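You operate a simulated robot arm through the tools that you are given. There is no shell and no other tool.

The job below is to be done with a simulated robot arm. You get a single attempt, and the scene is never put back.

TASK
Park the cord block and wind the slack back onto the big red spool.
Fine: the pink clip goes back with the others, the clamp opens, the block goes in its rest and the orange slider back to 10. The brake, the purple slider and the other clips stay.
Where things are to end (x, y in the base frame): clip within 0.06 m of [0.68, -0.22].
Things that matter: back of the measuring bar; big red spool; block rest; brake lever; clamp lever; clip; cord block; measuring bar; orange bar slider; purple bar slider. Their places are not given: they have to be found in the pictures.

The check looks at the end state, three seconds after you hand in, the way a careful person would. Anything else that was tipped, shoved, dropped, spilled or broken makes it a failure.

THE ROBOT
A 6-joint arm with a two-finger parallel gripper, fixed in place. Base frame: the origin is on the floor under the middle of its stand, x ahead of it, y to its left, z up; the work surface is at about z = 0.806. Units: m, degrees, N and s.
It reaches about 1.347 m from its shoulder. Its first joint turns from -166.0 to 166.0 degrees. Payload 3.91 kg.
The TCP is the grasp point between the finger pads, 0.03 m short of the fingertips. In the tool frame z runs along the fingers and y along their closing line. The gripper opens to 0.11 m. The fingers are 0.02 m wide and 0.01 m thick; the gripper's body (0.048 by 0.112 m) begins 0.055 m behind the TCP.
Orientation is that of the tool frame in the base frame, as [roll, pitch, yaw] about the fixed x, y, z axes, in that order (R = Rz(yaw) Ry(pitch) Rx(roll)). With the fingers straight down and closing along the base's y, the tool's x points along the base's -x, its y along +y and its z along -z.

THE INTERFACE
- The arm moves only by the tool send_rows. Its arguments are lists of equal length, an entry for each row: "gripper": the gripper command, from -1 (shut) to 1 (fully open), values between in proportion; "travel": the shift along the base's x, y, z in mm, a list of three; "delta_rot": the turn, a rotation vector about the base's x, y, z in degrees, a list of three. In form: {"gripper": [gripper, ...], "travel": [[x, y, z], ...], "delta_rot": [[wx, wy, wz], ...]}. A call has 1 to 20 rows; each row shifts and turns the commanded pose from where the row before left it. Each row takes 0.2 s and may step no farther than 0.05 m and 8.6 degrees from the row before; otherwise, or with a gripper value out of range, the whole call is refused. A pose out of reach is approached as far as the arm can. The call stops where the force on the tool passes 40 N (or 10 N more than at its start, if that is more) or the arm is blocked; 0.2 s more then pass. The fingers move at their own pace (about 0.108 m/s each) and stop on an object; they squeeze with about 26 N. The grip force told is the motor's: it shows also when the fingers shut on nothing. Time passes only in rows, and 0.2 s behind the last, so rows that do not move let the fingers close. The reply holds the time, the measured pose of the TCP, the force on the tool along the base axes, the opening and the grip force, in the units named above and with some noise, with the torque about the TCP (base axes, N m) and any sound that the robot's microphone picked up.
- Cameras (640 x 400 px; columns grow to the right, rows downward): "scene" is fixed at [0.4058, -0.506, 1.5628]; the picture's right is [0.86, -0.51, 0.00], its down [-0.40, -0.67, -0.62] and it looks along [0.32, 0.53, -0.79] (base axes); focal length 252 px, centre (320, 200). "wrist" rides on the gripper at [0.072, 0.017, -0.103] in the tool frame; the picture's right is [-0.23, 0.97, 0.00], its down [-0.76, -0.18, -0.62] and it looks along [-0.61, -0.14, 0.78] (tool axes); focal length 222 px, centre (320, 200).
- snapshot(camera): a new picture of that camera. No time passes.
- locate(camera, pixels): for up to 12 pixels [column, row] of the newest picture of that camera ("zoom" is the newest enlarged one), the place [x, y, z] in the base frame of the surface seen there, good to about 0.002 m, but the place of the scene camera against the robot may be out by one fixed shift of up to 0.012 m in any direction. No time passes.
- zoom(camera, box): a new picture of the part [left, top, right, bottom] of that camera's present view, enlarged. No time passes.
- sign_off(): hands the job in; it is judged then, once.

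Leave the gripper open and the arm clear of the work at the hand-in unless told otherwise.

The tools are called after ">>>" as name(argument=value, ...) on one line, values as JSON. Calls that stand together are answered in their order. send_rows: Moves the arm, as the interface text tells. Its arguments: {"type":"object","properties":{"gripper":{"type":"array","items":{"type":"number"}},"travel":{"type":"array","items":{"type":"array","items":{"type":"number"}}},"delta_rot":{"type":"array","items":{"type":"array","items":{"type":"number"}}}},"required":["gripper","travel","delta_rot"]} The other tools are called the same way: snapshot (camera) takes a picture; locate (camera, pixels) gives the place of the surface under pixels of a picture; zoom (camera, box) takes an enlarged picture of a part of a camera's view; sign_off () hands the job in.

At the start:

```text
time_s: 0.0
eef_pos: [0.7, 0.0196, 1.1817]
tcp_rot: [-179.9, 0.1, 179.9]
force: [-0.6, 0.2, 0.1]
ft_torque: [0.02, 0.05, 0.0]
opening: 0.1101
finger_force: 0.0
```

scene: 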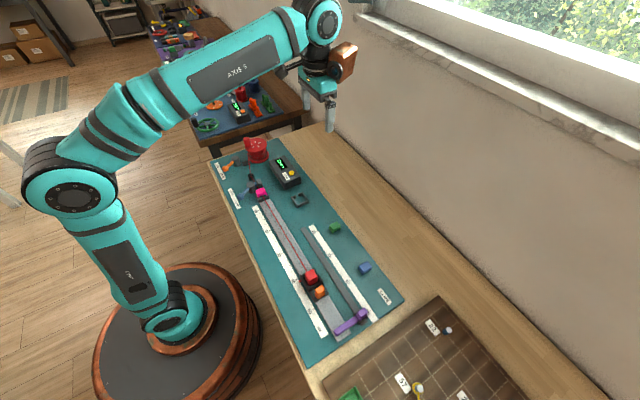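
wrist: 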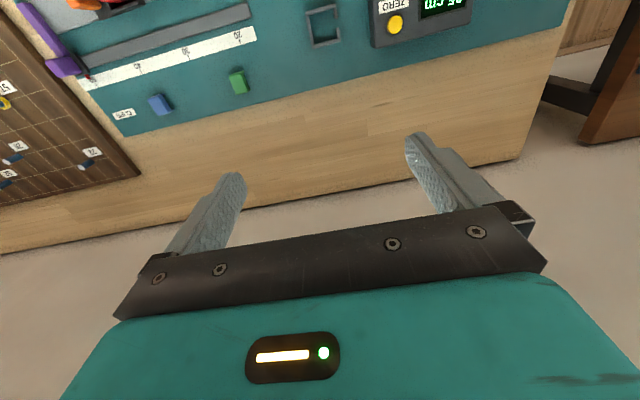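

I start by looking closer at the teal mat, where the measuring bar, spool and clamp seem to be (scene columns 200-410, rows 125-370).

>>> zoom(camera="scene", box=[200, 125, 320, 215])

>>> zoom(camera="scene", box=[250, 200, 410, 370])

>>> zoom(camera="scene", box=[320, 290, 540, 400])

```text
4.44 times, centred on (260, 170) of scene
```

zoom: 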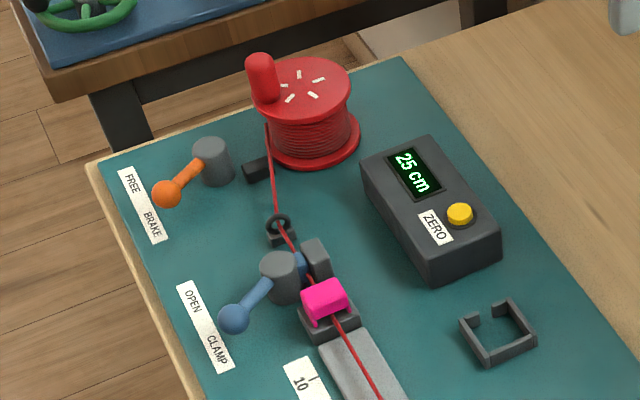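

```text
2.35 times, centred on (330, 285) of scene
```

zoom: 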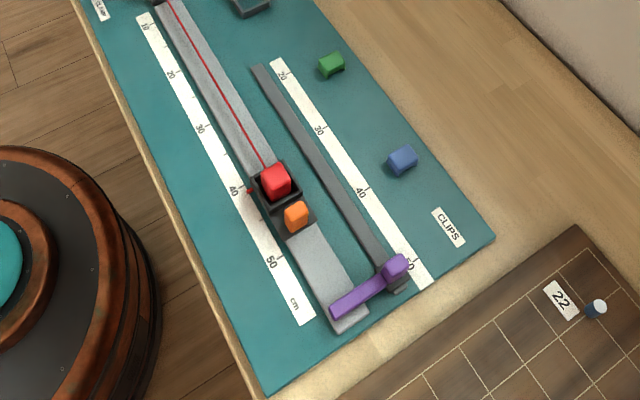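

```text
2.91 times, centred on (430, 345) of scene
```

zoom: 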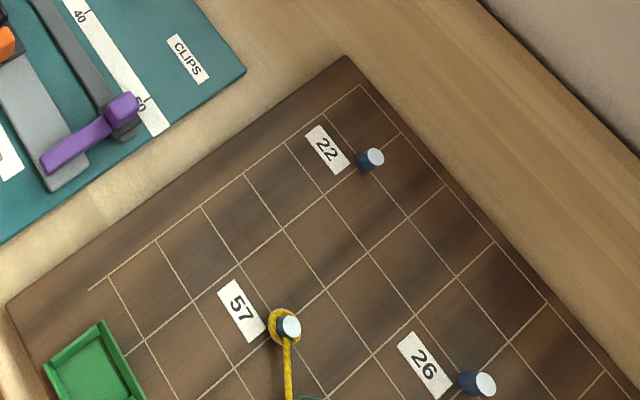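

I see a red cord block in a tray beside the orange slider near 40-45, the pink clip near the clamp, a counter reading 25 cm, and an empty dark bracket that is probably the block rest. Next I measure points in the scene picture.

>>> locate(camera="scene", pixels=[[262, 193], [311, 275], [320, 292], [362, 316], [345, 325], [300, 200], [335, 228], [365, 268], [256, 148], [248, 143], [384, 296], [231, 163]])

>>> zoom(camera="scene", box=[285, 255, 345, 315])

>>> zoom(camera="scene", box=[230, 165, 290, 215])

>>> zoom(camera="scene", box=[205, 130, 275, 185])

```text
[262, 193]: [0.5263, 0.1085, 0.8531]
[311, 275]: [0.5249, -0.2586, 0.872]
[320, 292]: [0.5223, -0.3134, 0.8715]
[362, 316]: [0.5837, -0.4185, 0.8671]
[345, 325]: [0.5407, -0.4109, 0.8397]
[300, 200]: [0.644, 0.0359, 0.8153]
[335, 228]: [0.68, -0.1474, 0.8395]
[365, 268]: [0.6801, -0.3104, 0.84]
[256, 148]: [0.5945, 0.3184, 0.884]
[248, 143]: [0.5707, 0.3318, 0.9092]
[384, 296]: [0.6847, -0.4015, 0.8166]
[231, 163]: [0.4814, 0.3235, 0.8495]
```

```text
6.67 times, centred on (315, 285) of scene
```

zoom: 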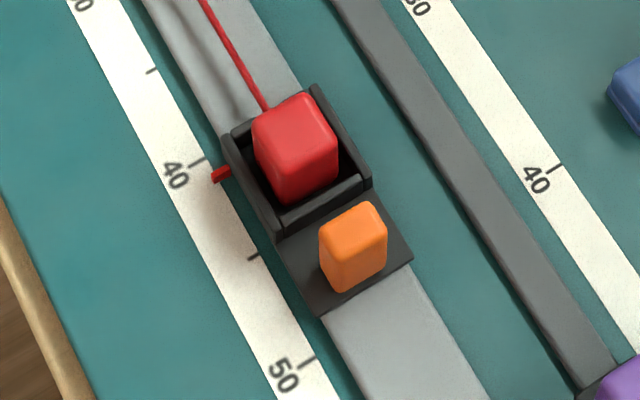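

```text
8.00 times, centred on (260, 190) of scene
```

zoom: 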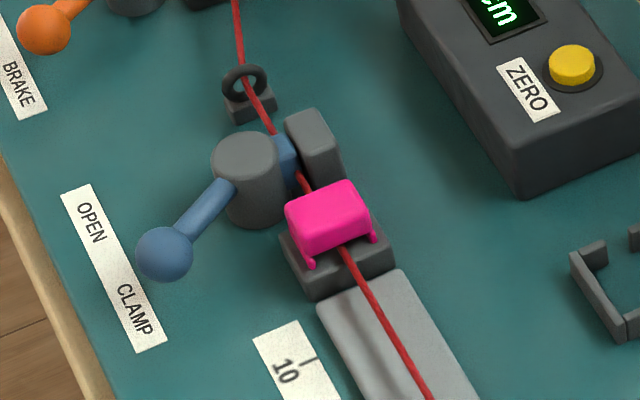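

```text
7.27 times, centred on (240, 158) of scene
```

zoom: 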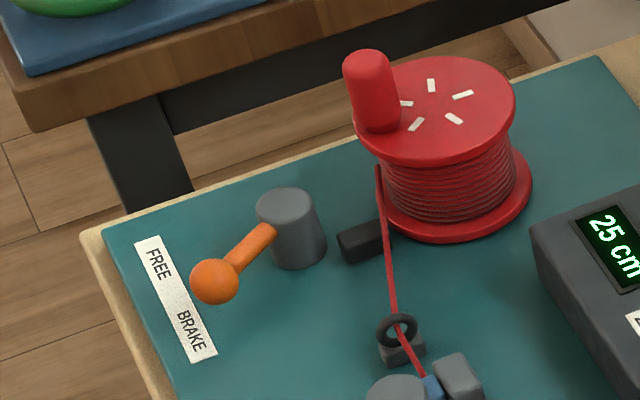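

The bar runs along y at x≈0.53; the slider's pointer reads about 41, and the cord passes from the spool through a ring, the clamp and the pink clip to the block. I bring the wrist camera back over the clamp end for a closer look, staying high.

>>> send_rows(gripper=[1, 1, 1, 1, 1, 1], travel=[[-45, 15, 0], [-45, 15, 0], [-45, 15, 0], [-45, 15, 0], [-45, 15, -15], [-45, 15, -15]], delta_rot=[[0, 0, 0], [0, 0, 0], [0, 0, 0], [0, 0, 0], [0, 0, 0], [0, 0, 0]])

>>> snapshot(camera="wrist")

```text
time_s: 1.4
eef_pos: [0.4309, 0.1083, 1.1517]
tcp_rot: [180.0, -0.1, 179.9]
force: [0.4, 0.8, -0.1]
ft_torque: [-0.02, 0.08, 0.01]
opening: 0.1102
finger_force: 0.0
```

```text
taken
```

wrist: 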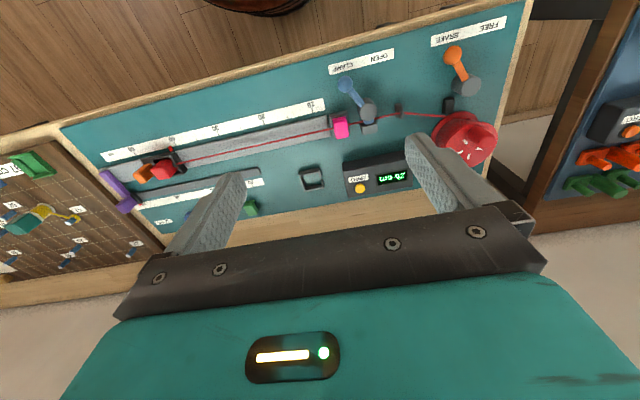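

Now the wrist camera sees the whole mat. I enlarge the clamp/brake/spool area (columns 310-510, rows 30-200) and the slider area.

>>> zoom(camera="wrist", box=[420, 20, 510, 80])

>>> zoom(camera="wrist", box=[310, 40, 430, 150])

>>> zoom(camera="wrist", box=[90, 120, 240, 220])

>>> zoom(camera="wrist", box=[420, 90, 510, 170])

>>> zoom(camera="wrist", box=[290, 150, 410, 210])

```text
6.67 times, centred on (465, 50) of wrist
```

zoom: 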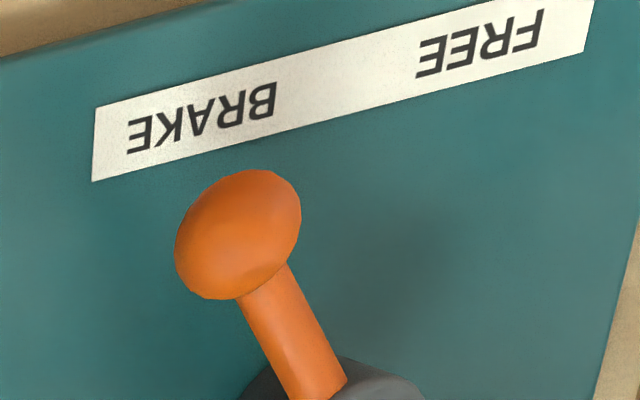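

```text
3.64 times, centred on (370, 95) of wrist
```

zoom: 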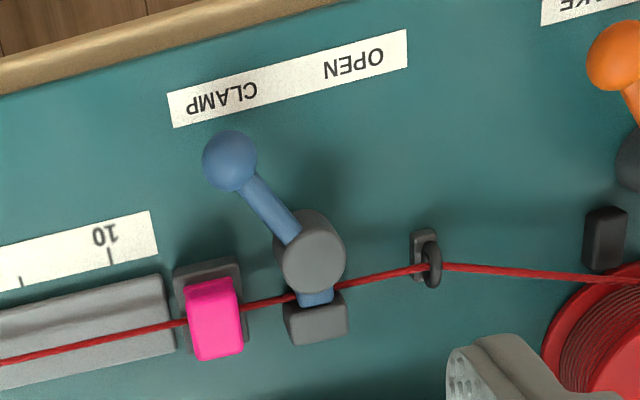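

```text
4.00 times, centred on (165, 170) of wrist
```

zoom: 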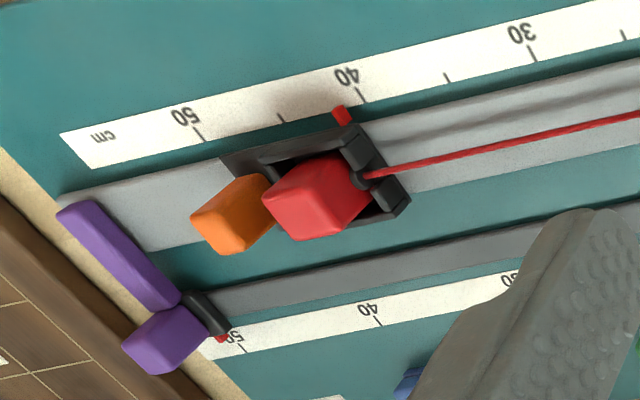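

```text
5.00 times, centred on (465, 130) of wrist
```

zoom: 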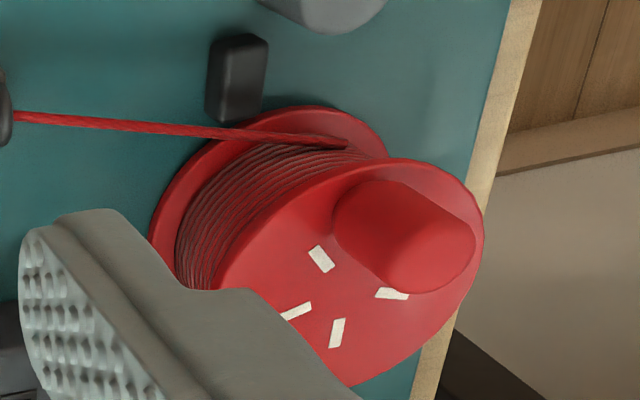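

```text
5.33 times, centred on (350, 180) of wrist
```

zoom: 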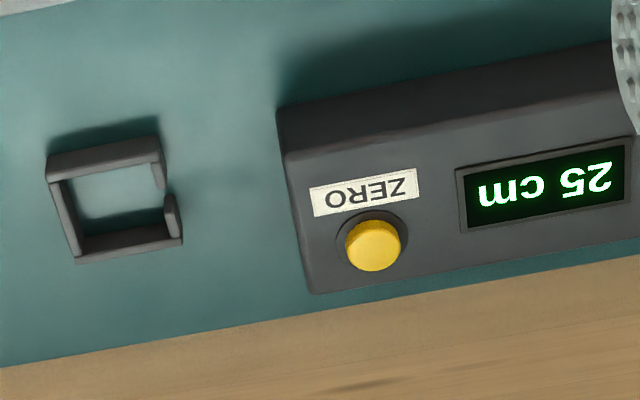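

The brake lever stands at BRAKE and the clamp lever at CLAMP. The cord leaves the spool on its -x side, so winding should be clockwise seen from above. The rest has a slot on its +y side like the tray. I measure key points in the wrist picture.

>>> snapshot(camera="wrist")

>>> locate(camera="wrist", pixels=[[341, 128], [344, 85], [367, 107], [139, 174], [165, 168], [158, 154], [462, 142], [482, 134], [301, 170], [316, 178], [453, 56], [312, 108]])

>>> locate(camera="wrist", pixels=[[305, 178], [303, 185], [321, 169], [318, 186], [268, 118], [218, 130], [172, 141], [136, 152], [398, 110], [447, 104], [370, 128], [250, 209]])

```text
taken
```

wrist: 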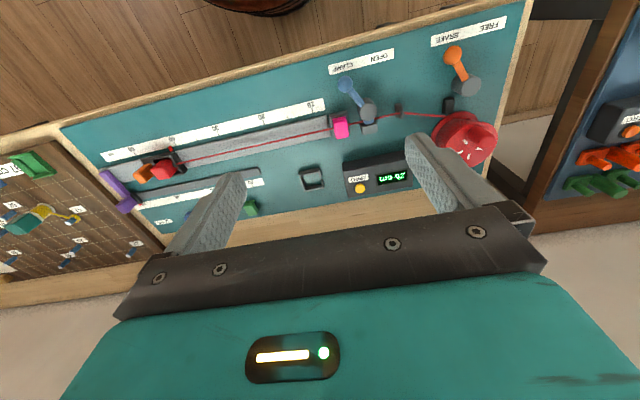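

```text
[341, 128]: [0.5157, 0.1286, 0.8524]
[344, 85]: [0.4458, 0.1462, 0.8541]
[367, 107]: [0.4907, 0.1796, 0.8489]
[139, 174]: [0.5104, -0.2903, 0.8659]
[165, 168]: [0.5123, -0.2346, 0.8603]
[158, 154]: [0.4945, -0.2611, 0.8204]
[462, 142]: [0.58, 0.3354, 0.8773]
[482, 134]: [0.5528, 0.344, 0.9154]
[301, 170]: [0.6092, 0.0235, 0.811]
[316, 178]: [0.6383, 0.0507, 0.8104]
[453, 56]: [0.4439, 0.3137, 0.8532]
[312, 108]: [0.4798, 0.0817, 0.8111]
```

```text
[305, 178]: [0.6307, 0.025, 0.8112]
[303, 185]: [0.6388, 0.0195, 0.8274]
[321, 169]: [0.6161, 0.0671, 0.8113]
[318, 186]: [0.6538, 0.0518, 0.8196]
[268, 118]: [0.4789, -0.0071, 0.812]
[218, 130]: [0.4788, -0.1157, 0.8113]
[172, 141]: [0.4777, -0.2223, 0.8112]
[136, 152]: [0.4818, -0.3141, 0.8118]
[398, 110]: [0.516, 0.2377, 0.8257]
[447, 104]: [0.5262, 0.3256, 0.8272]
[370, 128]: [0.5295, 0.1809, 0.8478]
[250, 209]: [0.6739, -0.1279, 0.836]
```

The clip sits at about (0.52, 0.12, 0.85), astride the cord that runs along y, so I want the fingers closing along x. I turn the gripper +90° about z while moving to a viewing pose south of the clip.

>>> send_rows(gripper=[1, 1, 1, 1, 1, 1, 1, 1, 1, 1, 1, 1], travel=[[5.5, -9.25, -12.5], [5.5, -9.25, -12.5], [5.5, -9.25, -12.5], [5.5, -9.25, -12.5], [5.5, -9.25, -12.5], [5.5, -9.25, -12.5], [5.5, -9.25, -12.5], [5.5, -9.25, -12.5], [5.5, -9.25, -12.5], [5.5, -9.25, -12.5], [5.5, -9.25, -12.5], [5.5, -9.25, -12.5]], delta_rot=[[0, 0, 7.5], [0, 0, 7.5], [0, 0, 7.5], [0, 0, 7.5], [0, 0, 7.5], [0, 0, 7.5], [0, 0, 7.5], [0, 0, 7.5], [0, 0, 7.5], [0, 0, 7.5], [0, 0, 7.5], [0, 0, 7.5]])

>>> snapshot(camera="wrist")

```text
time_s: 4.0
eef_pos: [0.4968, -0.0002, 1.0033]
tcp_rot: [-179.9, 0.1, -90.0]
force: [-0.6, -0.3, 0.8]
ft_torque: [0.01, -0.01, -0.02]
opening: 0.11
finger_force: 0.1
```

```text
taken
```

wrist: 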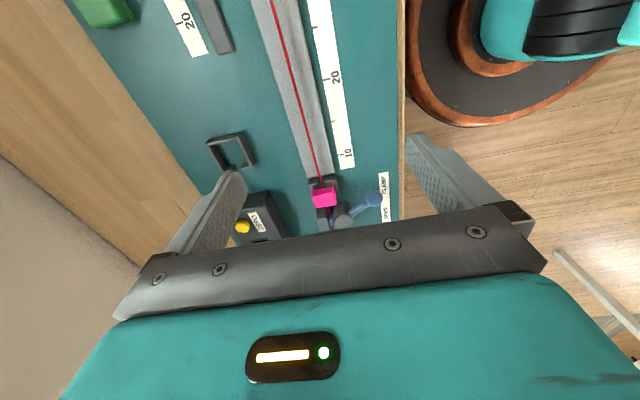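

The clip is at (325, 195). I enlarge around it.

>>> zoom(camera="wrist", box=[290, 140, 400, 230])

>>> locate(camera="zoom", pixels=[[150, 300], [265, 280], [140, 340], [270, 320], [205, 300], [110, 240], [240, 225], [480, 340], [300, 80], [360, 60], [160, 210], [400, 170]])

```text
4.44 times, centred on (345, 185) of wrist
```

zoom: 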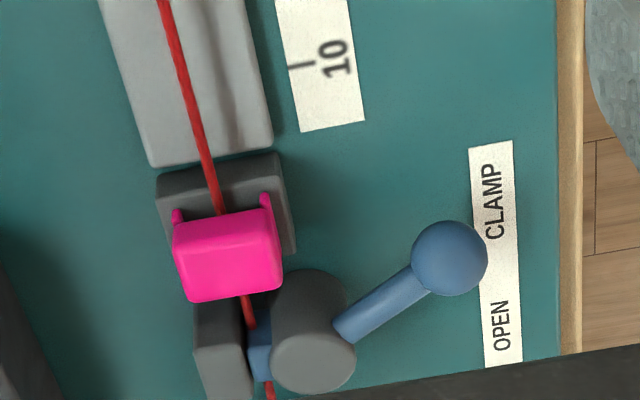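

```text
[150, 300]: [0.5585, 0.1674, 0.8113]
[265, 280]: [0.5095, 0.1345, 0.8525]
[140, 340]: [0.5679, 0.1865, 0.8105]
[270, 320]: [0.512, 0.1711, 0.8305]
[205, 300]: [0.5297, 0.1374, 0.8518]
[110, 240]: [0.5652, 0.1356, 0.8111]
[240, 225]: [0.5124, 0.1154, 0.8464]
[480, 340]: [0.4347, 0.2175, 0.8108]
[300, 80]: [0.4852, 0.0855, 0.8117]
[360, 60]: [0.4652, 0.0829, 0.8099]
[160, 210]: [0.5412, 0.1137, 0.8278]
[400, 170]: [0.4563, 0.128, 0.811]
```

I measure the clip's edges more closely in this enlarged picture, plus the 10 tick, clamp knob and anvil.

>>> locate(camera="zoom", pixels=[[178, 243], [190, 298], [278, 282], [270, 222], [227, 262], [178, 218], [266, 202], [301, 66], [450, 255], [425, 245], [478, 270], [222, 350]])

>>> zoom(camera="wrist", box=[300, 160, 360, 220])

```text
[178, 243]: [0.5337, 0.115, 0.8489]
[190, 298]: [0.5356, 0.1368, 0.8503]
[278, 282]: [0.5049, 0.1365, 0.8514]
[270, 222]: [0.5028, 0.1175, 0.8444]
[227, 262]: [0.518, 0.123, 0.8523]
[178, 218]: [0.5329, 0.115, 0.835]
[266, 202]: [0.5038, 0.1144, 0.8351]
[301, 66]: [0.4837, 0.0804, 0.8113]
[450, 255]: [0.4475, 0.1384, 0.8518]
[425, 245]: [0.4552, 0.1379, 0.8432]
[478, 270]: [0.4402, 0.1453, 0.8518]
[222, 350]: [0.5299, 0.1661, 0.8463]
```

```text
6.67 times, centred on (330, 190) of wrist
```

zoom: 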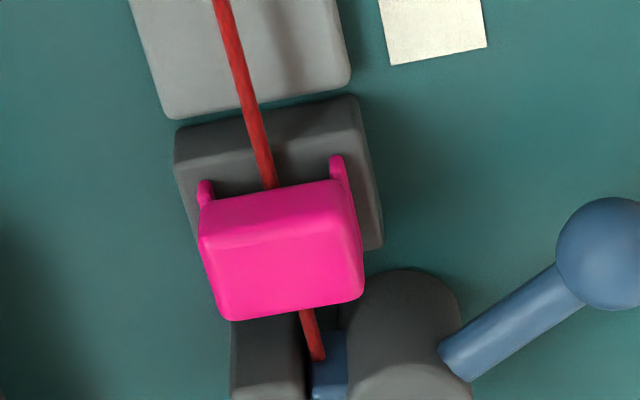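

The clip's body spans x 0.503–0.536, y 0.115–0.137, top z 0.8525; its mount's top is near z 0.828. I go above it with the fingers set to about 60 mm and check before lowering.

>>> send_rows(gripper=[0.09, 0.09, 0.09, 0.09, 0.09], travel=[[5.7, 31.5, -20.8], [5.7, 31.5, -20.8], [5.7, 31.5, -20.8], [5.7, 31.7, -20.8], [0, 0, 0]], delta_rot=[[0, 0, 0], [0, 0, 0], [0, 0, 0], [0, 0, 0], [0, 0, 0]])

>>> snapshot(camera="wrist")

>>> snapshot(camera="scene")

```text
time_s: 5.2
eef_pos: [0.5194, 0.1255, 0.9167]
tcp_rot: [-179.9, 0.1, -89.9]
force: [0.5, 0.0, -0.5]
ft_torque: [0.0, 0.03, 0.0]
opening: 0.06
finger_force: 0.1
```

```text
taken
```

wrist: 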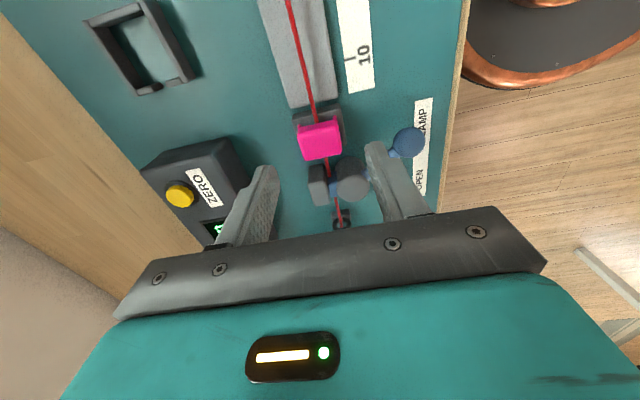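

```text
taken
```

scene: 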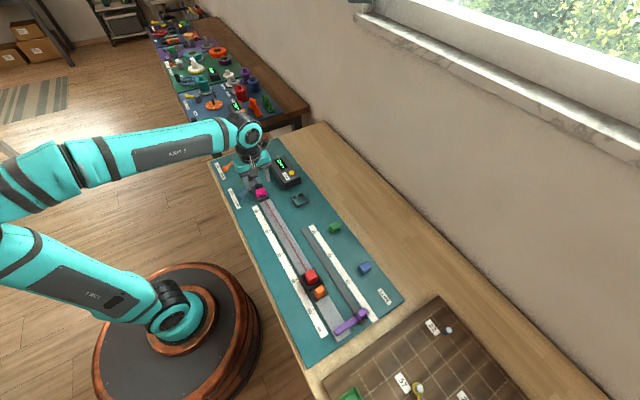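

I recheck the clip's edges in this nearer wrist picture.

>>> zoom(camera="wrist", box=[270, 90, 380, 200])

>>> locate(camera="wrist", pixels=[[301, 131], [304, 156], [340, 150], [336, 123], [320, 142], [300, 122], [310, 170], [340, 165]])

```text
3.64 times, centred on (325, 145) of wrist
```

zoom: 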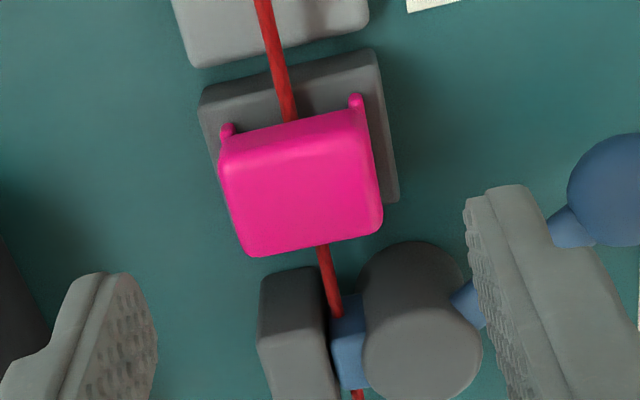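

```text
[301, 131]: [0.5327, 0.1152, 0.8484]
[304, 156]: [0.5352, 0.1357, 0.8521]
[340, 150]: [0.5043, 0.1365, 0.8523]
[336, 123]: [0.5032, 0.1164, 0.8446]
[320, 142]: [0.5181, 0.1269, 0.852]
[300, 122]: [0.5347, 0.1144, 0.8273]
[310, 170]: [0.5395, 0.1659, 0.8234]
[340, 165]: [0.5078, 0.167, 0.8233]
```

The clip centre is confirmed at (0.519, 0.126). I lower to TCP z≈0.864 and close on it.

>>> send_rows(gripper=[0.09, 0.09, 0.09, -1, -1, -1, -1], travel=[[0, 0, -20], [0, 0, -20], [0, 0, -12.5], [0, 0, 0], [0, 0, 0], [0, 0, 0], [0, 0, 0]], delta_rot=[[0, 0, 0], [0, 0, 0], [0, 0, 0], [0, 0, 0], [0, 0, 0], [0, 0, 0], [0, 0, 0]])

>>> snapshot(camera="wrist")

```text
time_s: 6.8
eef_pos: [0.5202, 0.125, 0.8665]
tcp_rot: [179.9, 0.0, -90.1]
force: [0.4, -0.6, 0.2]
ft_torque: [-0.03, 0.01, 0.02]
opening: 0.0326
finger_force: 25.9
```

```text
taken
```

wrist: 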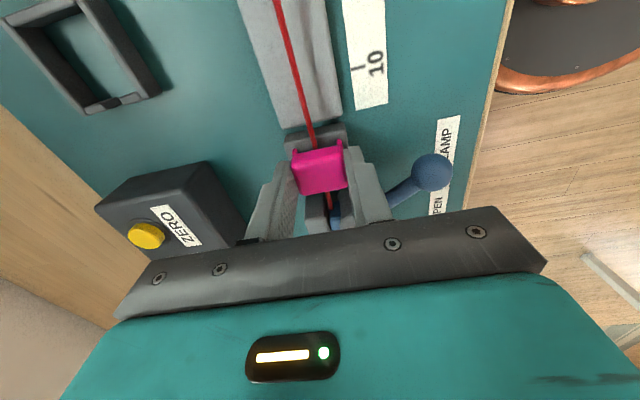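

The fingers hold the clip (opening 32.6 mm, 26 N). I lift it straight up slowly, watching the force.

>>> send_rows(gripper=[-1, -1, -1, -1, -1, -1], travel=[[0, 0, 4], [0, 0, 6], [0, 0, 10], [0, 0, 20], [0, 0, 20], [0, 0, 20]], delta_rot=[[0, 0, 0], [0, 0, 0], [0, 0, 0], [0, 0, 0], [0, 0, 0], [0, 0, 0]])

>>> snapshot(camera="wrist")

>>> snapshot(camera="scene")

```text
time_s: 8.2
eef_pos: [0.5187, 0.126, 0.9455]
tcp_rot: [179.9, 0.1, -90.1]
force: [0.8, -0.2, 0.5]
ft_torque: [0.05, 0.01, 0.02]
opening: 0.0325
finger_force: 26.3
```

```text
taken
```

wrist: 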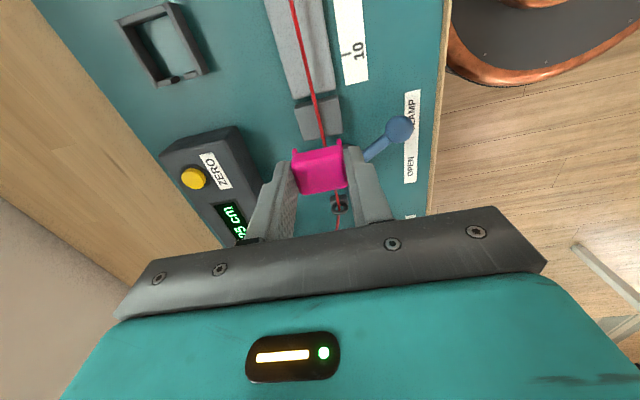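

```text
taken
```

scene: 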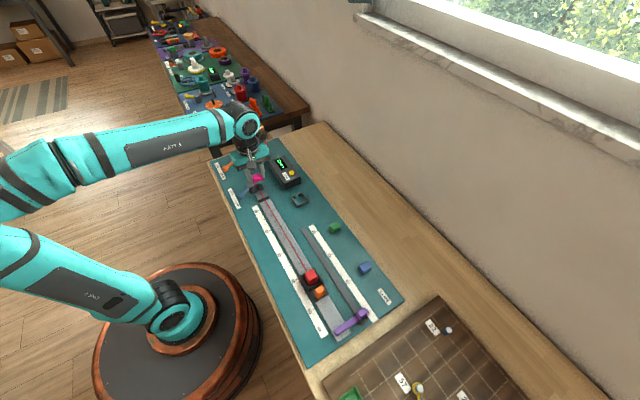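

The clip is free and the cord has stayed straight in the clamp. I carry it at this height to above (0.68, -0.22), between the green and blue clips.

>>> send_rows(gripper=[-1, -1, -1, -1, -1, -1, -1, -1, -1], travel=[[20.2, -43.3, 1], [20.2, -43.3, 0], [20.2, -43.3, 0], [20.2, -43.3, 0], [20.2, -43.3, 0], [20.2, -43.3, 0], [20.2, -43.3, 0], [20.0, -43.0, 0], [0, 0, 0]], delta_rot=[[0, 0, 0], [0, 0, 0], [0, 0, 0], [0, 0, 0], [0, 0, 0], [0, 0, 0], [0, 0, 0], [0, 0, 0], [0, 0, 0]])

>>> snapshot(camera="wrist")

>>> snapshot(camera="scene")

```text
time_s: 10.2
eef_pos: [0.6783, -0.2219, 0.9495]
tcp_rot: [179.9, 0.1, -90.1]
force: [0.1, 0.4, 0.1]
ft_torque: [-0.01, 0.03, 0.0]
opening: 0.0323
finger_force: 25.8
```

```text
taken
```

wrist: 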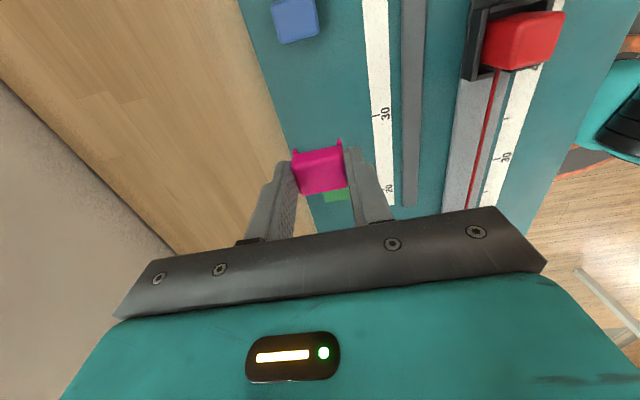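

```text
taken
```

scene: 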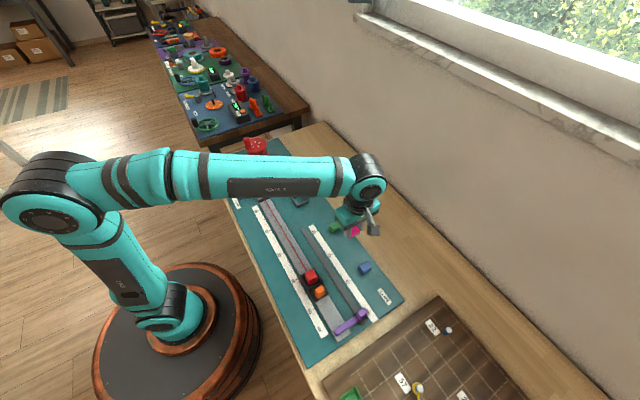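

I measure the neighbours: the blue clip (295, 20), green clip peeking at (333, 197), and the mat edge, and also the red block and tray at the upper right.

>>> locate(camera="wrist", pixels=[[295, 15], [278, 40], [317, 33], [333, 197], [318, 220], [268, 90], [345, 90], [322, 170], [485, 65], [545, 65], [505, 30], [525, 35]])

>>> zoom(camera="wrist", box=[440, 0, 600, 100])

```text
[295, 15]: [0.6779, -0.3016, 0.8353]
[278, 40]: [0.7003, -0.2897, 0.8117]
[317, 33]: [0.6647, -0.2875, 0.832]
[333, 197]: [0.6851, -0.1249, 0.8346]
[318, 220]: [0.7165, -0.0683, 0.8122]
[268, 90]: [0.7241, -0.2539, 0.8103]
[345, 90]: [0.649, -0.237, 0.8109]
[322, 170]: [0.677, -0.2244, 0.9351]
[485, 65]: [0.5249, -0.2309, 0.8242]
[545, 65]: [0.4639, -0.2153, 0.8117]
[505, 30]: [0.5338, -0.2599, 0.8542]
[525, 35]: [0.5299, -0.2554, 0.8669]
```

```text
4.00 times, centred on (520, 50) of wrist
```

zoom: 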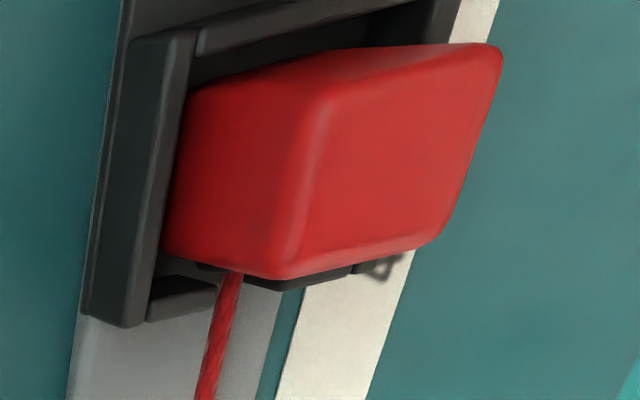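

There is free room: blue's near face is at y≈-0.288 and green's at about y≈-0.14. The clip's top rides 14.4 mm under the TCP and neighbours' tops are at z≈0.8355, so it touches down at TCP z≈0.850. I lower gently to there.

>>> send_rows(gripper=[-1, -1, -1, -1, -1, -1, -1], travel=[[0.5, 0, -30], [0.5, 0, -30], [0, 0, -22], [0, 0, -8], [0, 0, -4], [0, 0, -3], [0, 0, -2]], delta_rot=[[0, 0, 0], [0, 0, 0], [0, 0, 0], [0, 0, 0], [0, 0, 0], [0, 0, 0], [0, 0, 0]])

>>> snapshot(camera="wrist")

```text
time_s: 11.8
eef_pos: [0.6808, -0.2231, 0.8501]
tcp_rot: [-179.8, 0.0, -90.0]
force: [2.7, 0.7, 12.1]
ft_torque: [0.04, -0.06, 0.01]
opening: 0.0322
finger_force: 25.6
```

```text
taken
```

wrist: 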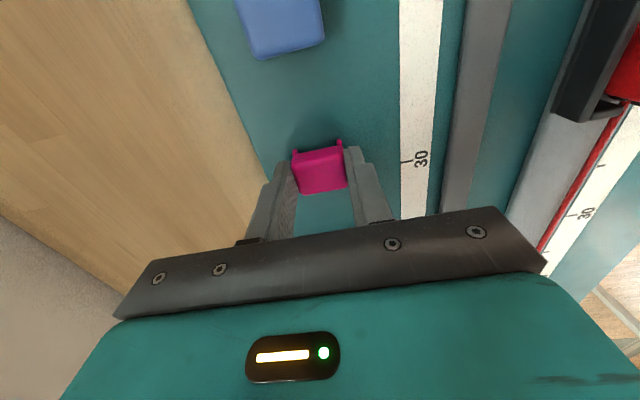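

Contact is felt (12 N upward), so the clip stands on the mat. I ease up 1 mm, open to about 60 mm and rise.

>>> send_rows(gripper=[-1, 0.09, 0.09, 0.09, 0.09, 0.09, 0.09], travel=[[0, 0, 1], [0, 0, 0], [0, 0, 0], [0, 0, 10], [0, 0, 25], [0, 0, 40], [0, 0, 40]], delta_rot=[[0, 0, 0], [0, 0, 0], [0, 0, 0], [0, 0, 0], [0, 0, 0], [0, 0, 0], [0, 0, 0]])

>>> snapshot(camera="wrist")

```text
time_s: 13.4
eef_pos: [0.6811, -0.2214, 0.9642]
tcp_rot: [-180.0, 0.1, -90.1]
force: [-0.2, 0.7, -0.3]
ft_torque: [0.03, 0.0, 0.01]
opening: 0.0601
finger_force: 0.1
```

```text
taken
```

wrist: 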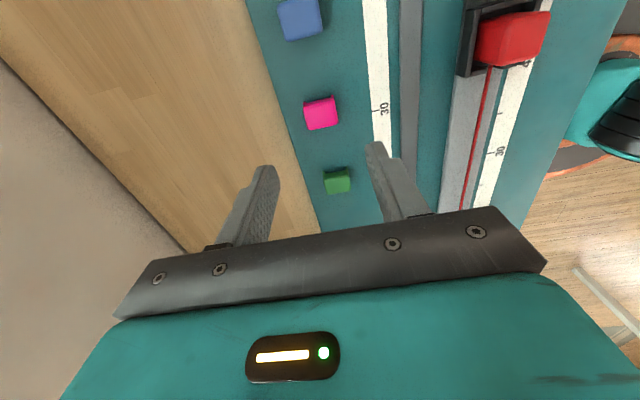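

The pink clip now stands between blue and green. Next I go look at the clamp lever from the south side.

>>> send_rows(gripper=[0.09, 0, -0.5, -1, -1, -1, -1, -1], travel=[[-33, 31.6, 5.1], [-33, 31.6, 5.1], [-33, 31.6, 5.1], [-33, 31.6, 5.1], [-33, 31.6, 5.1], [-33, 31.6, 5.1], [-33, 31.6, 5.1], [0, 0, 0]], delta_rot=[[0, 0, 0], [0, 0, 0], [0, 0, 0], [0, 0, 0], [0, 0, 0], [0, 0, 0], [0, 0, 0], [0, 0, 0]])

>>> snapshot(camera="wrist")

>>> snapshot(camera="scene")

```text
time_s: 15.2
eef_pos: [0.4528, 0.0005, 1.0012]
tcp_rot: [-180.0, 0.0, -90.1]
force: [0.3, 0.0, 0.6]
ft_torque: [0.0, 0.02, 0.0]
opening: 0.0001
finger_force: 26.0
```

```text
taken
```

wrist: 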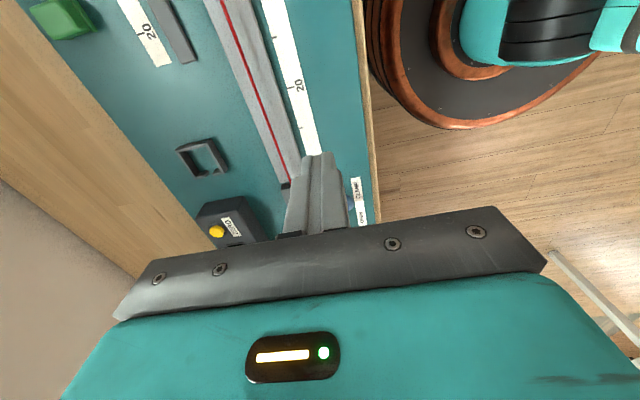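

```text
taken
```

scene: 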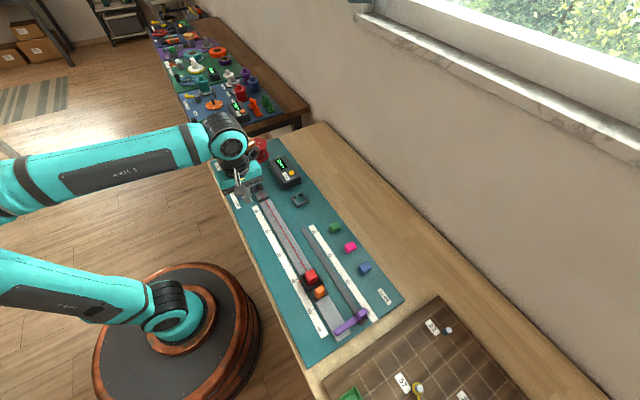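

The closed fingers hide the clamp here, but from earlier views I have the knob centre at about (0.447, 0.146, 0.844) and the pivot at about (0.492, 0.18); OPEN lies toward +y. I lower the closed fingertips just south of the knob at y≈0.113.

>>> send_rows(gripper=[-1, -1, -1, -1, -1, -1, -1], travel=[[-2, 40, -25], [-2, 40, -25], [-2, 32, -20], [0, 0, -25], [0, 0, -25], [0, 0, -18], [0, 0, 0]], delta_rot=[[0, 0, 0], [0, 0, 0], [0, 0, 0], [0, 0, 0], [0, 0, 0], [0, 0, 0], [0, 0, 0]])

>>> snapshot(camera="wrist")

>>> zoom(camera="scene", box=[200, 130, 320, 215])

```text
time_s: 16.8
eef_pos: [0.4444, 0.1126, 0.8614]
tcp_rot: [180.0, 0.0, -90.1]
force: [0.9, -0.4, 0.3]
ft_torque: [0.03, 0.01, 0.02]
opening: 0.0
finger_force: 26.2
```

```text
taken
```

wrist: 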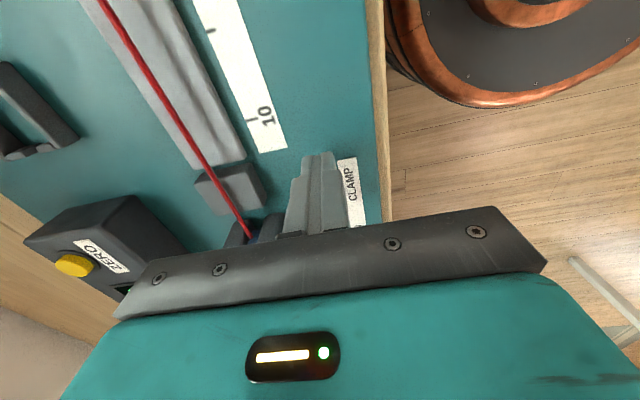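

```text
4.71 times, centred on (260, 172) of scene
```

zoom: 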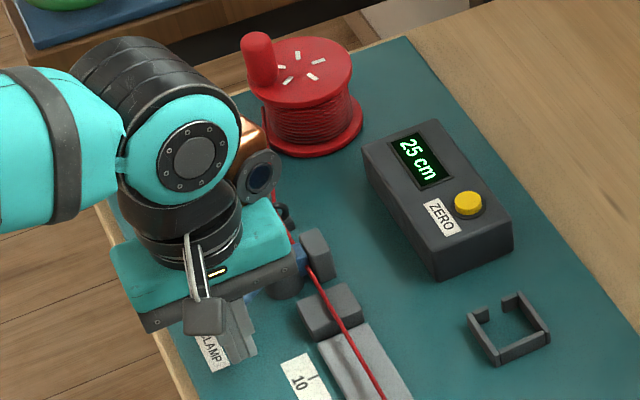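

The fingertips are south of the knob with no contact. I push toward +y along the arc in small steps.

>>> send_rows(gripper=[-1, -1, -1, -1, -1, -1], travel=[[0, 8, 0], [-1, 8, 0], [-2, 8, 0], [-2, 8, 0], [-1, 8, 0], [0, 0, 0]], delta_rot=[[0, 0, 0], [0, 0, 0], [0, 0, 0], [0, 0, 0], [0, 0, 0], [0, 0, 0]])

>>> zoom(camera="scene", box=[200, 130, 320, 215])

>>> snapshot(camera="wrist")

```text
time_s: 18.2
eef_pos: [0.4377, 0.1519, 0.8624]
tcp_rot: [-179.9, 0.0, -90.1]
force: [-0.1, 0.5, -0.9]
ft_torque: [-0.02, -0.01, -0.03]
opening: 0.0
finger_force: 26.0
```

```text
4.71 times, centred on (260, 172) of scene
```

zoom: 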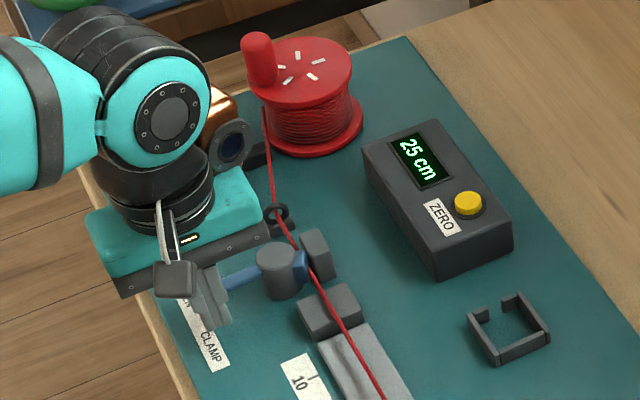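

```text
taken
```

wrist: 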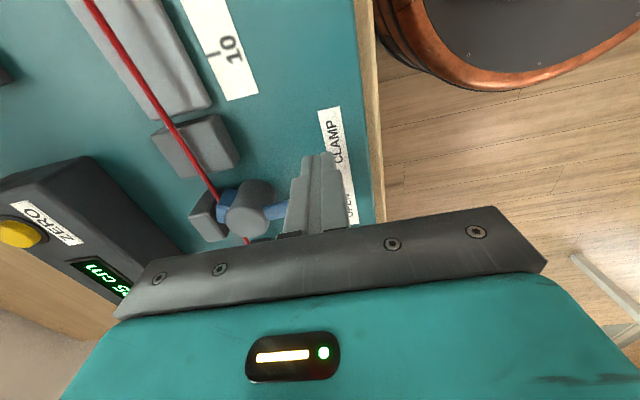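

The lever has turned about halfway with almost no force. I keep pushing along the arc, curving back toward +x.

>>> send_rows(gripper=[-1, -1, -1, -1, -1, -1, -1], travel=[[0, 7, 0], [0, 7, 0], [1, 7, 0], [2, 6, 0], [2, 5, 0], [2, 4, 0], [0, 0, 0]], delta_rot=[[0, 0, 0], [0, 0, 0], [0, 0, 0], [0, 0, 0], [0, 0, 0], [0, 0, 0], [0, 0, 0]])

>>> zoom(camera="scene", box=[200, 130, 320, 215])

>>> snapshot(camera="wrist")

```text
time_s: 19.8
eef_pos: [0.4452, 0.1881, 0.8632]
tcp_rot: [-180.0, 0.0, -90.0]
force: [-0.7, -0.1, -0.1]
ft_torque: [0.0, -0.01, -0.01]
opening: 0.0
finger_force: 25.9
```

```text
4.71 times, centred on (260, 172) of scene
```

zoom: 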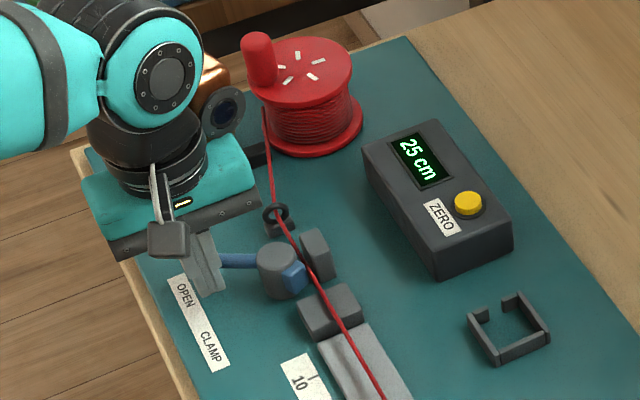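

```text
taken
```

wrist: 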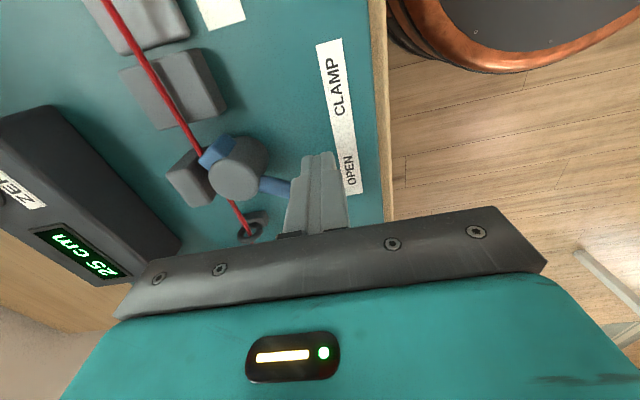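

The pad has swung clear of the cord. I push a few millimetres more to bring the lever to its OPEN stop, in small steps so that the force shows the stop.

>>> send_rows(gripper=[-1, -1, -1, -1, -1], travel=[[1, 3, 0], [1.5, 3, 0], [1.5, 3, 0], [1.5, 2, 0], [0, 0, 0]], delta_rot=[[0, 0, 0], [0, 0, 0], [0, 0, 0], [0, 0, 0], [0, 0, 0]])

>>> zoom(camera="scene", box=[200, 130, 320, 215])

```text
time_s: 20.5
eef_pos: [0.4472, 0.1919, 0.8633]
tcp_rot: [179.9, -0.2, -90.1]
force: [-4.4, -40.4, 9.6]
ft_torque: [-0.73, 0.15, 0.02]
opening: 0.0002
finger_force: 25.6
stopped in row 3: the force on the tool passed its limit at 48 N (the readings are from after the stop); the commanded pose is now the measured one
```

```text
4.71 times, centred on (260, 172) of scene
```

zoom: 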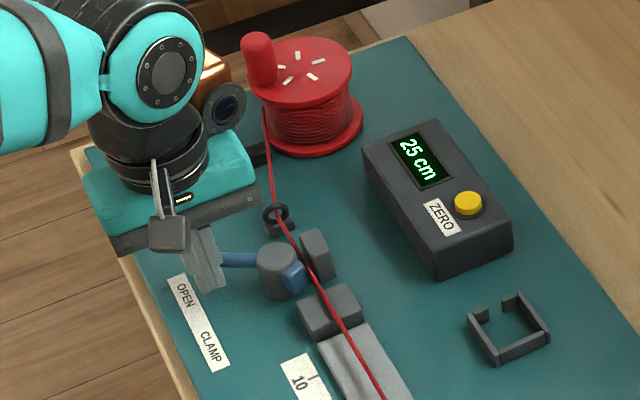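

The lever is at its OPEN stop (48 N reaction). I back off toward -y, rise, and go to look at the tray and block from the south.

>>> send_rows(gripper=[-1, -1, -1, -1, -1, -1, -0.5, 0, 0.09], travel=[[0, -8, 0], [0, -15, 5], [0, -5, 40], [0, -20, 40], [5, -48, 10], [5, -48, 10], [5, -48, 10], [5, -48, 10], [5, -48, 0]], delta_rot=[[0, 0, 0], [0, 0, 0], [0, 0, 0], [0, 0, 0], [0, 0, 0], [0, 0, 0], [0, 0, 0], [0, 0, 0], [0, 0, 0]])

>>> zoom(camera="scene", box=[200, 130, 320, 215])

>>> snapshot(camera="wrist")

```text
time_s: 22.5
eef_pos: [0.4737, -0.0948, 0.988]
tcp_rot: [179.8, -0.1, -90.1]
force: [-0.4, -1.0, 0.0]
ft_torque: [0.02, -0.05, 0.02]
opening: 0.0599
finger_force: 0.1
```

```text
4.71 times, centred on (260, 172) of scene
```

zoom: 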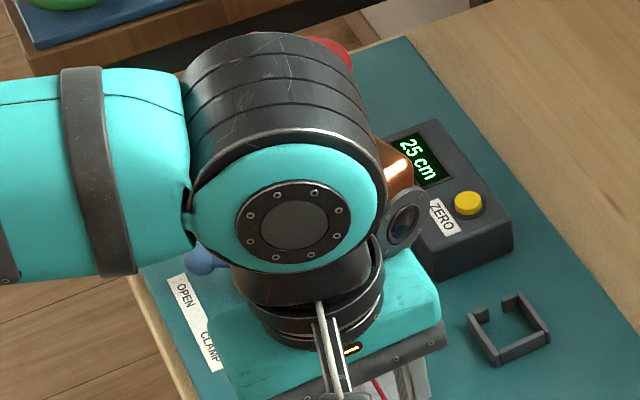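

```text
taken
```

wrist: 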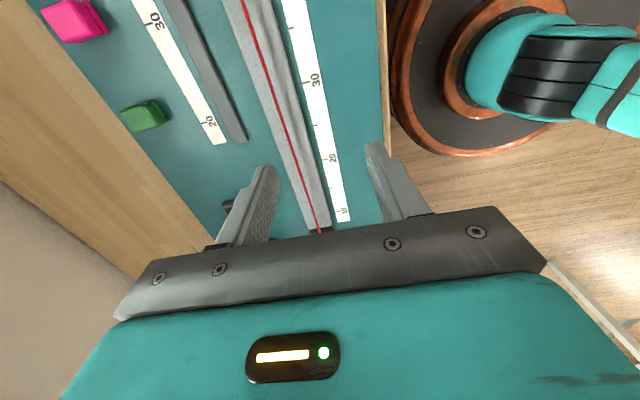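

The clamp knob stays by OPEN. I go on south to y≈-0.37 for a look at the tray.

>>> send_rows(gripper=[0.09, 0.09, 0.09, 0.09, 0.09, 0.09, 0.09], travel=[[3, -46, 2], [3, -46, 2], [3, -46, 2], [3, -46, 2], [3, -46, 2], [3, -46, 2], [0, 0, 0]], delta_rot=[[0, 0, 0], [0, 0, 0], [0, 0, 0], [0, 0, 0], [0, 0, 0], [0, 0, 0], [0, 0, 0]])

>>> snapshot(camera="wrist")

>>> zoom(camera="scene", box=[200, 130, 320, 215])

```text
time_s: 24.1
eef_pos: [0.4898, -0.3704, 1.0022]
tcp_rot: [180.0, -0.1, -90.0]
force: [0.1, 0.0, -0.2]
ft_torque: [0.0, 0.01, 0.02]
opening: 0.06
finger_force: 0.1
```

```text
taken
```

wrist: 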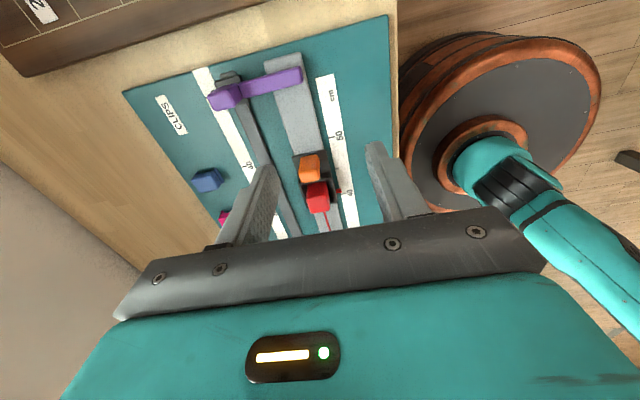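

```text
4.71 times, centred on (260, 172) of scene
```

zoom: 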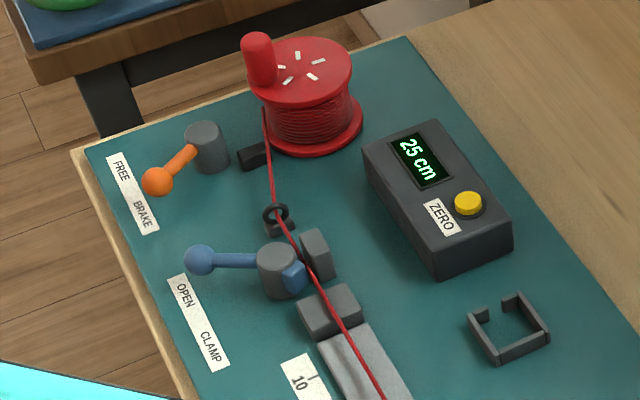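

The clamp is open. Now I enlarge the tray, block and orange slider at (315, 180) and measure their edges.

>>> zoom(camera="wrist", box=[275, 125, 375, 235])

>>> locate(camera="wrist", pixels=[[308, 185], [326, 183], [310, 211], [329, 209], [318, 190], [302, 158], [318, 156], [302, 178], [319, 176], [309, 163], [297, 165], [339, 190]])

```text
3.64 times, centred on (325, 180) of wrist
```

zoom: 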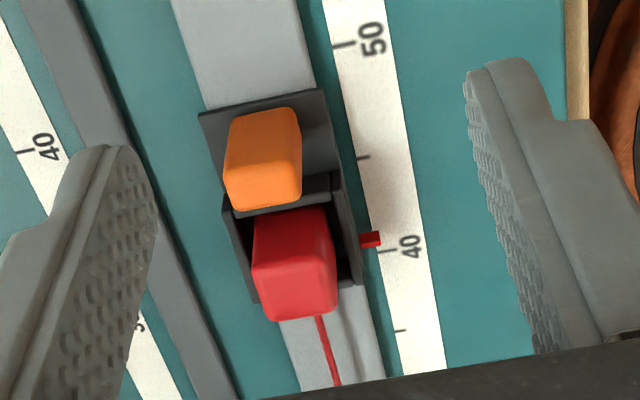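

```text
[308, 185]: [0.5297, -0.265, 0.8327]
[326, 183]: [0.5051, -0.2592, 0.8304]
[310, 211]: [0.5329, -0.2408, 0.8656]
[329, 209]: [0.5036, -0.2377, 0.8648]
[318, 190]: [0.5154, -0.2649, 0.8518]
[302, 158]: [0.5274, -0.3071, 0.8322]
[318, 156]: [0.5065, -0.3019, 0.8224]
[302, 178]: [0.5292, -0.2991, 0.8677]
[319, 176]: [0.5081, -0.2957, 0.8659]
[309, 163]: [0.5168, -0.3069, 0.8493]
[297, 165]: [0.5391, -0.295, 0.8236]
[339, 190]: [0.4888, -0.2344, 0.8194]
```

I measure more points on the block, tray walls and orange knob in the enlarged picture.

>>> locate(camera="zoom", pixels=[[262, 272], [333, 262], [278, 315], [334, 308], [300, 285], [292, 230], [245, 290], [355, 270], [346, 215], [235, 215], [370, 240], [388, 250]])

>>> locate(camera="zoom", pixels=[[232, 175], [298, 165], [240, 205], [296, 200], [268, 190], [262, 135], [210, 115], [322, 95], [375, 318], [290, 340], [345, 40], [360, 158]])

>>> zoom(camera="scene", box=[290, 255, 340, 310])

```text
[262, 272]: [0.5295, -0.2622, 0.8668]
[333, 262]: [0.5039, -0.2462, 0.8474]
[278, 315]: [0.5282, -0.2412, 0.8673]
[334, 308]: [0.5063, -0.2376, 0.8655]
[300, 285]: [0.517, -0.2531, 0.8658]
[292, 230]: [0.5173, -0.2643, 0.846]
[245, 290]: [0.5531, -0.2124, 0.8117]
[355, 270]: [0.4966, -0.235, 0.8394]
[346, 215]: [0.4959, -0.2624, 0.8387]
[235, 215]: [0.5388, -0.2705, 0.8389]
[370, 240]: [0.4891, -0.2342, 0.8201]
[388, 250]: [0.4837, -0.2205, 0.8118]
```

```text
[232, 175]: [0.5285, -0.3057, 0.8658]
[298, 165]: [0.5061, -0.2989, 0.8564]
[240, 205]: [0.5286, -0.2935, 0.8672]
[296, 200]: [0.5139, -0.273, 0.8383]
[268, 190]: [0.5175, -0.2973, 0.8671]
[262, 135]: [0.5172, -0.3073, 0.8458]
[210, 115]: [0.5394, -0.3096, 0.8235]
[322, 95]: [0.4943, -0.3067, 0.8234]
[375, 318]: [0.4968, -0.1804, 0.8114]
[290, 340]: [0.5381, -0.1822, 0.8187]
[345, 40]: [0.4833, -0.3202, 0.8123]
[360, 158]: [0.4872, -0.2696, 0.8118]
```

```text
7.27 times, centred on (315, 282) of scene
```

zoom: 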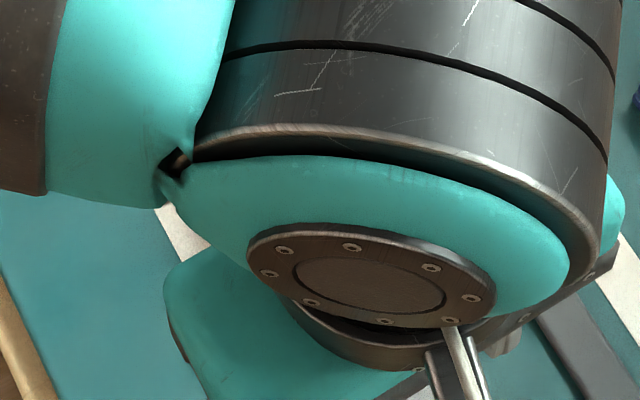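

Block: x 0.503–0.531, y -0.264…-0.237, top z 0.867; tray walls top at 0.839. Orange knob centred near (0.517, -0.300), top 0.867. Pointer reads about 41.4 (y -0.234; the 40 tick at -0.2205, the 10 tick at 0.080). To get slack in the cord before lifting the block, I first take the orange knob and slide it a few cm toward 10.

>>> send_rows(gripper=[0.09, 0.09, 0.09, 0.09, 0.09], travel=[[13.7, 35.2, -30], [13.7, 35.2, -30], [0, 0, -30], [0, 0, -30], [0, 0, -20]], delta_rot=[[0, 0, 0], [0, 0, 0], [0, 0, 0], [0, 0, 0], [0, 0, 0]])

>>> snapshot(camera="wrist")

```text
time_s: 25.3
eef_pos: [0.5188, -0.3003, 0.86]
tcp_rot: [179.9, -0.1, -90.0]
force: [0.3, 0.6, 0.4]
ft_torque: [0.05, -0.01, -0.02]
opening: 0.0602
finger_force: 0.1
```

```text
taken
```

wrist: 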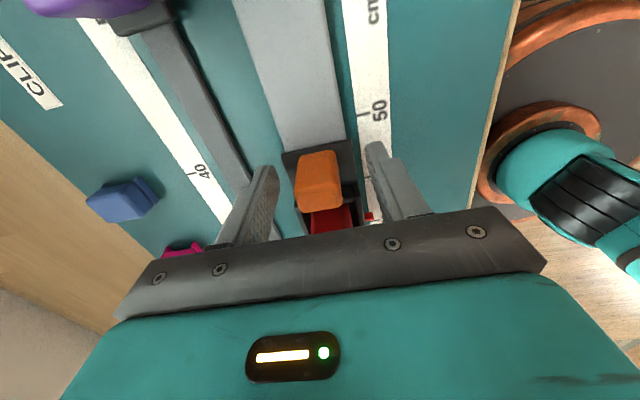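

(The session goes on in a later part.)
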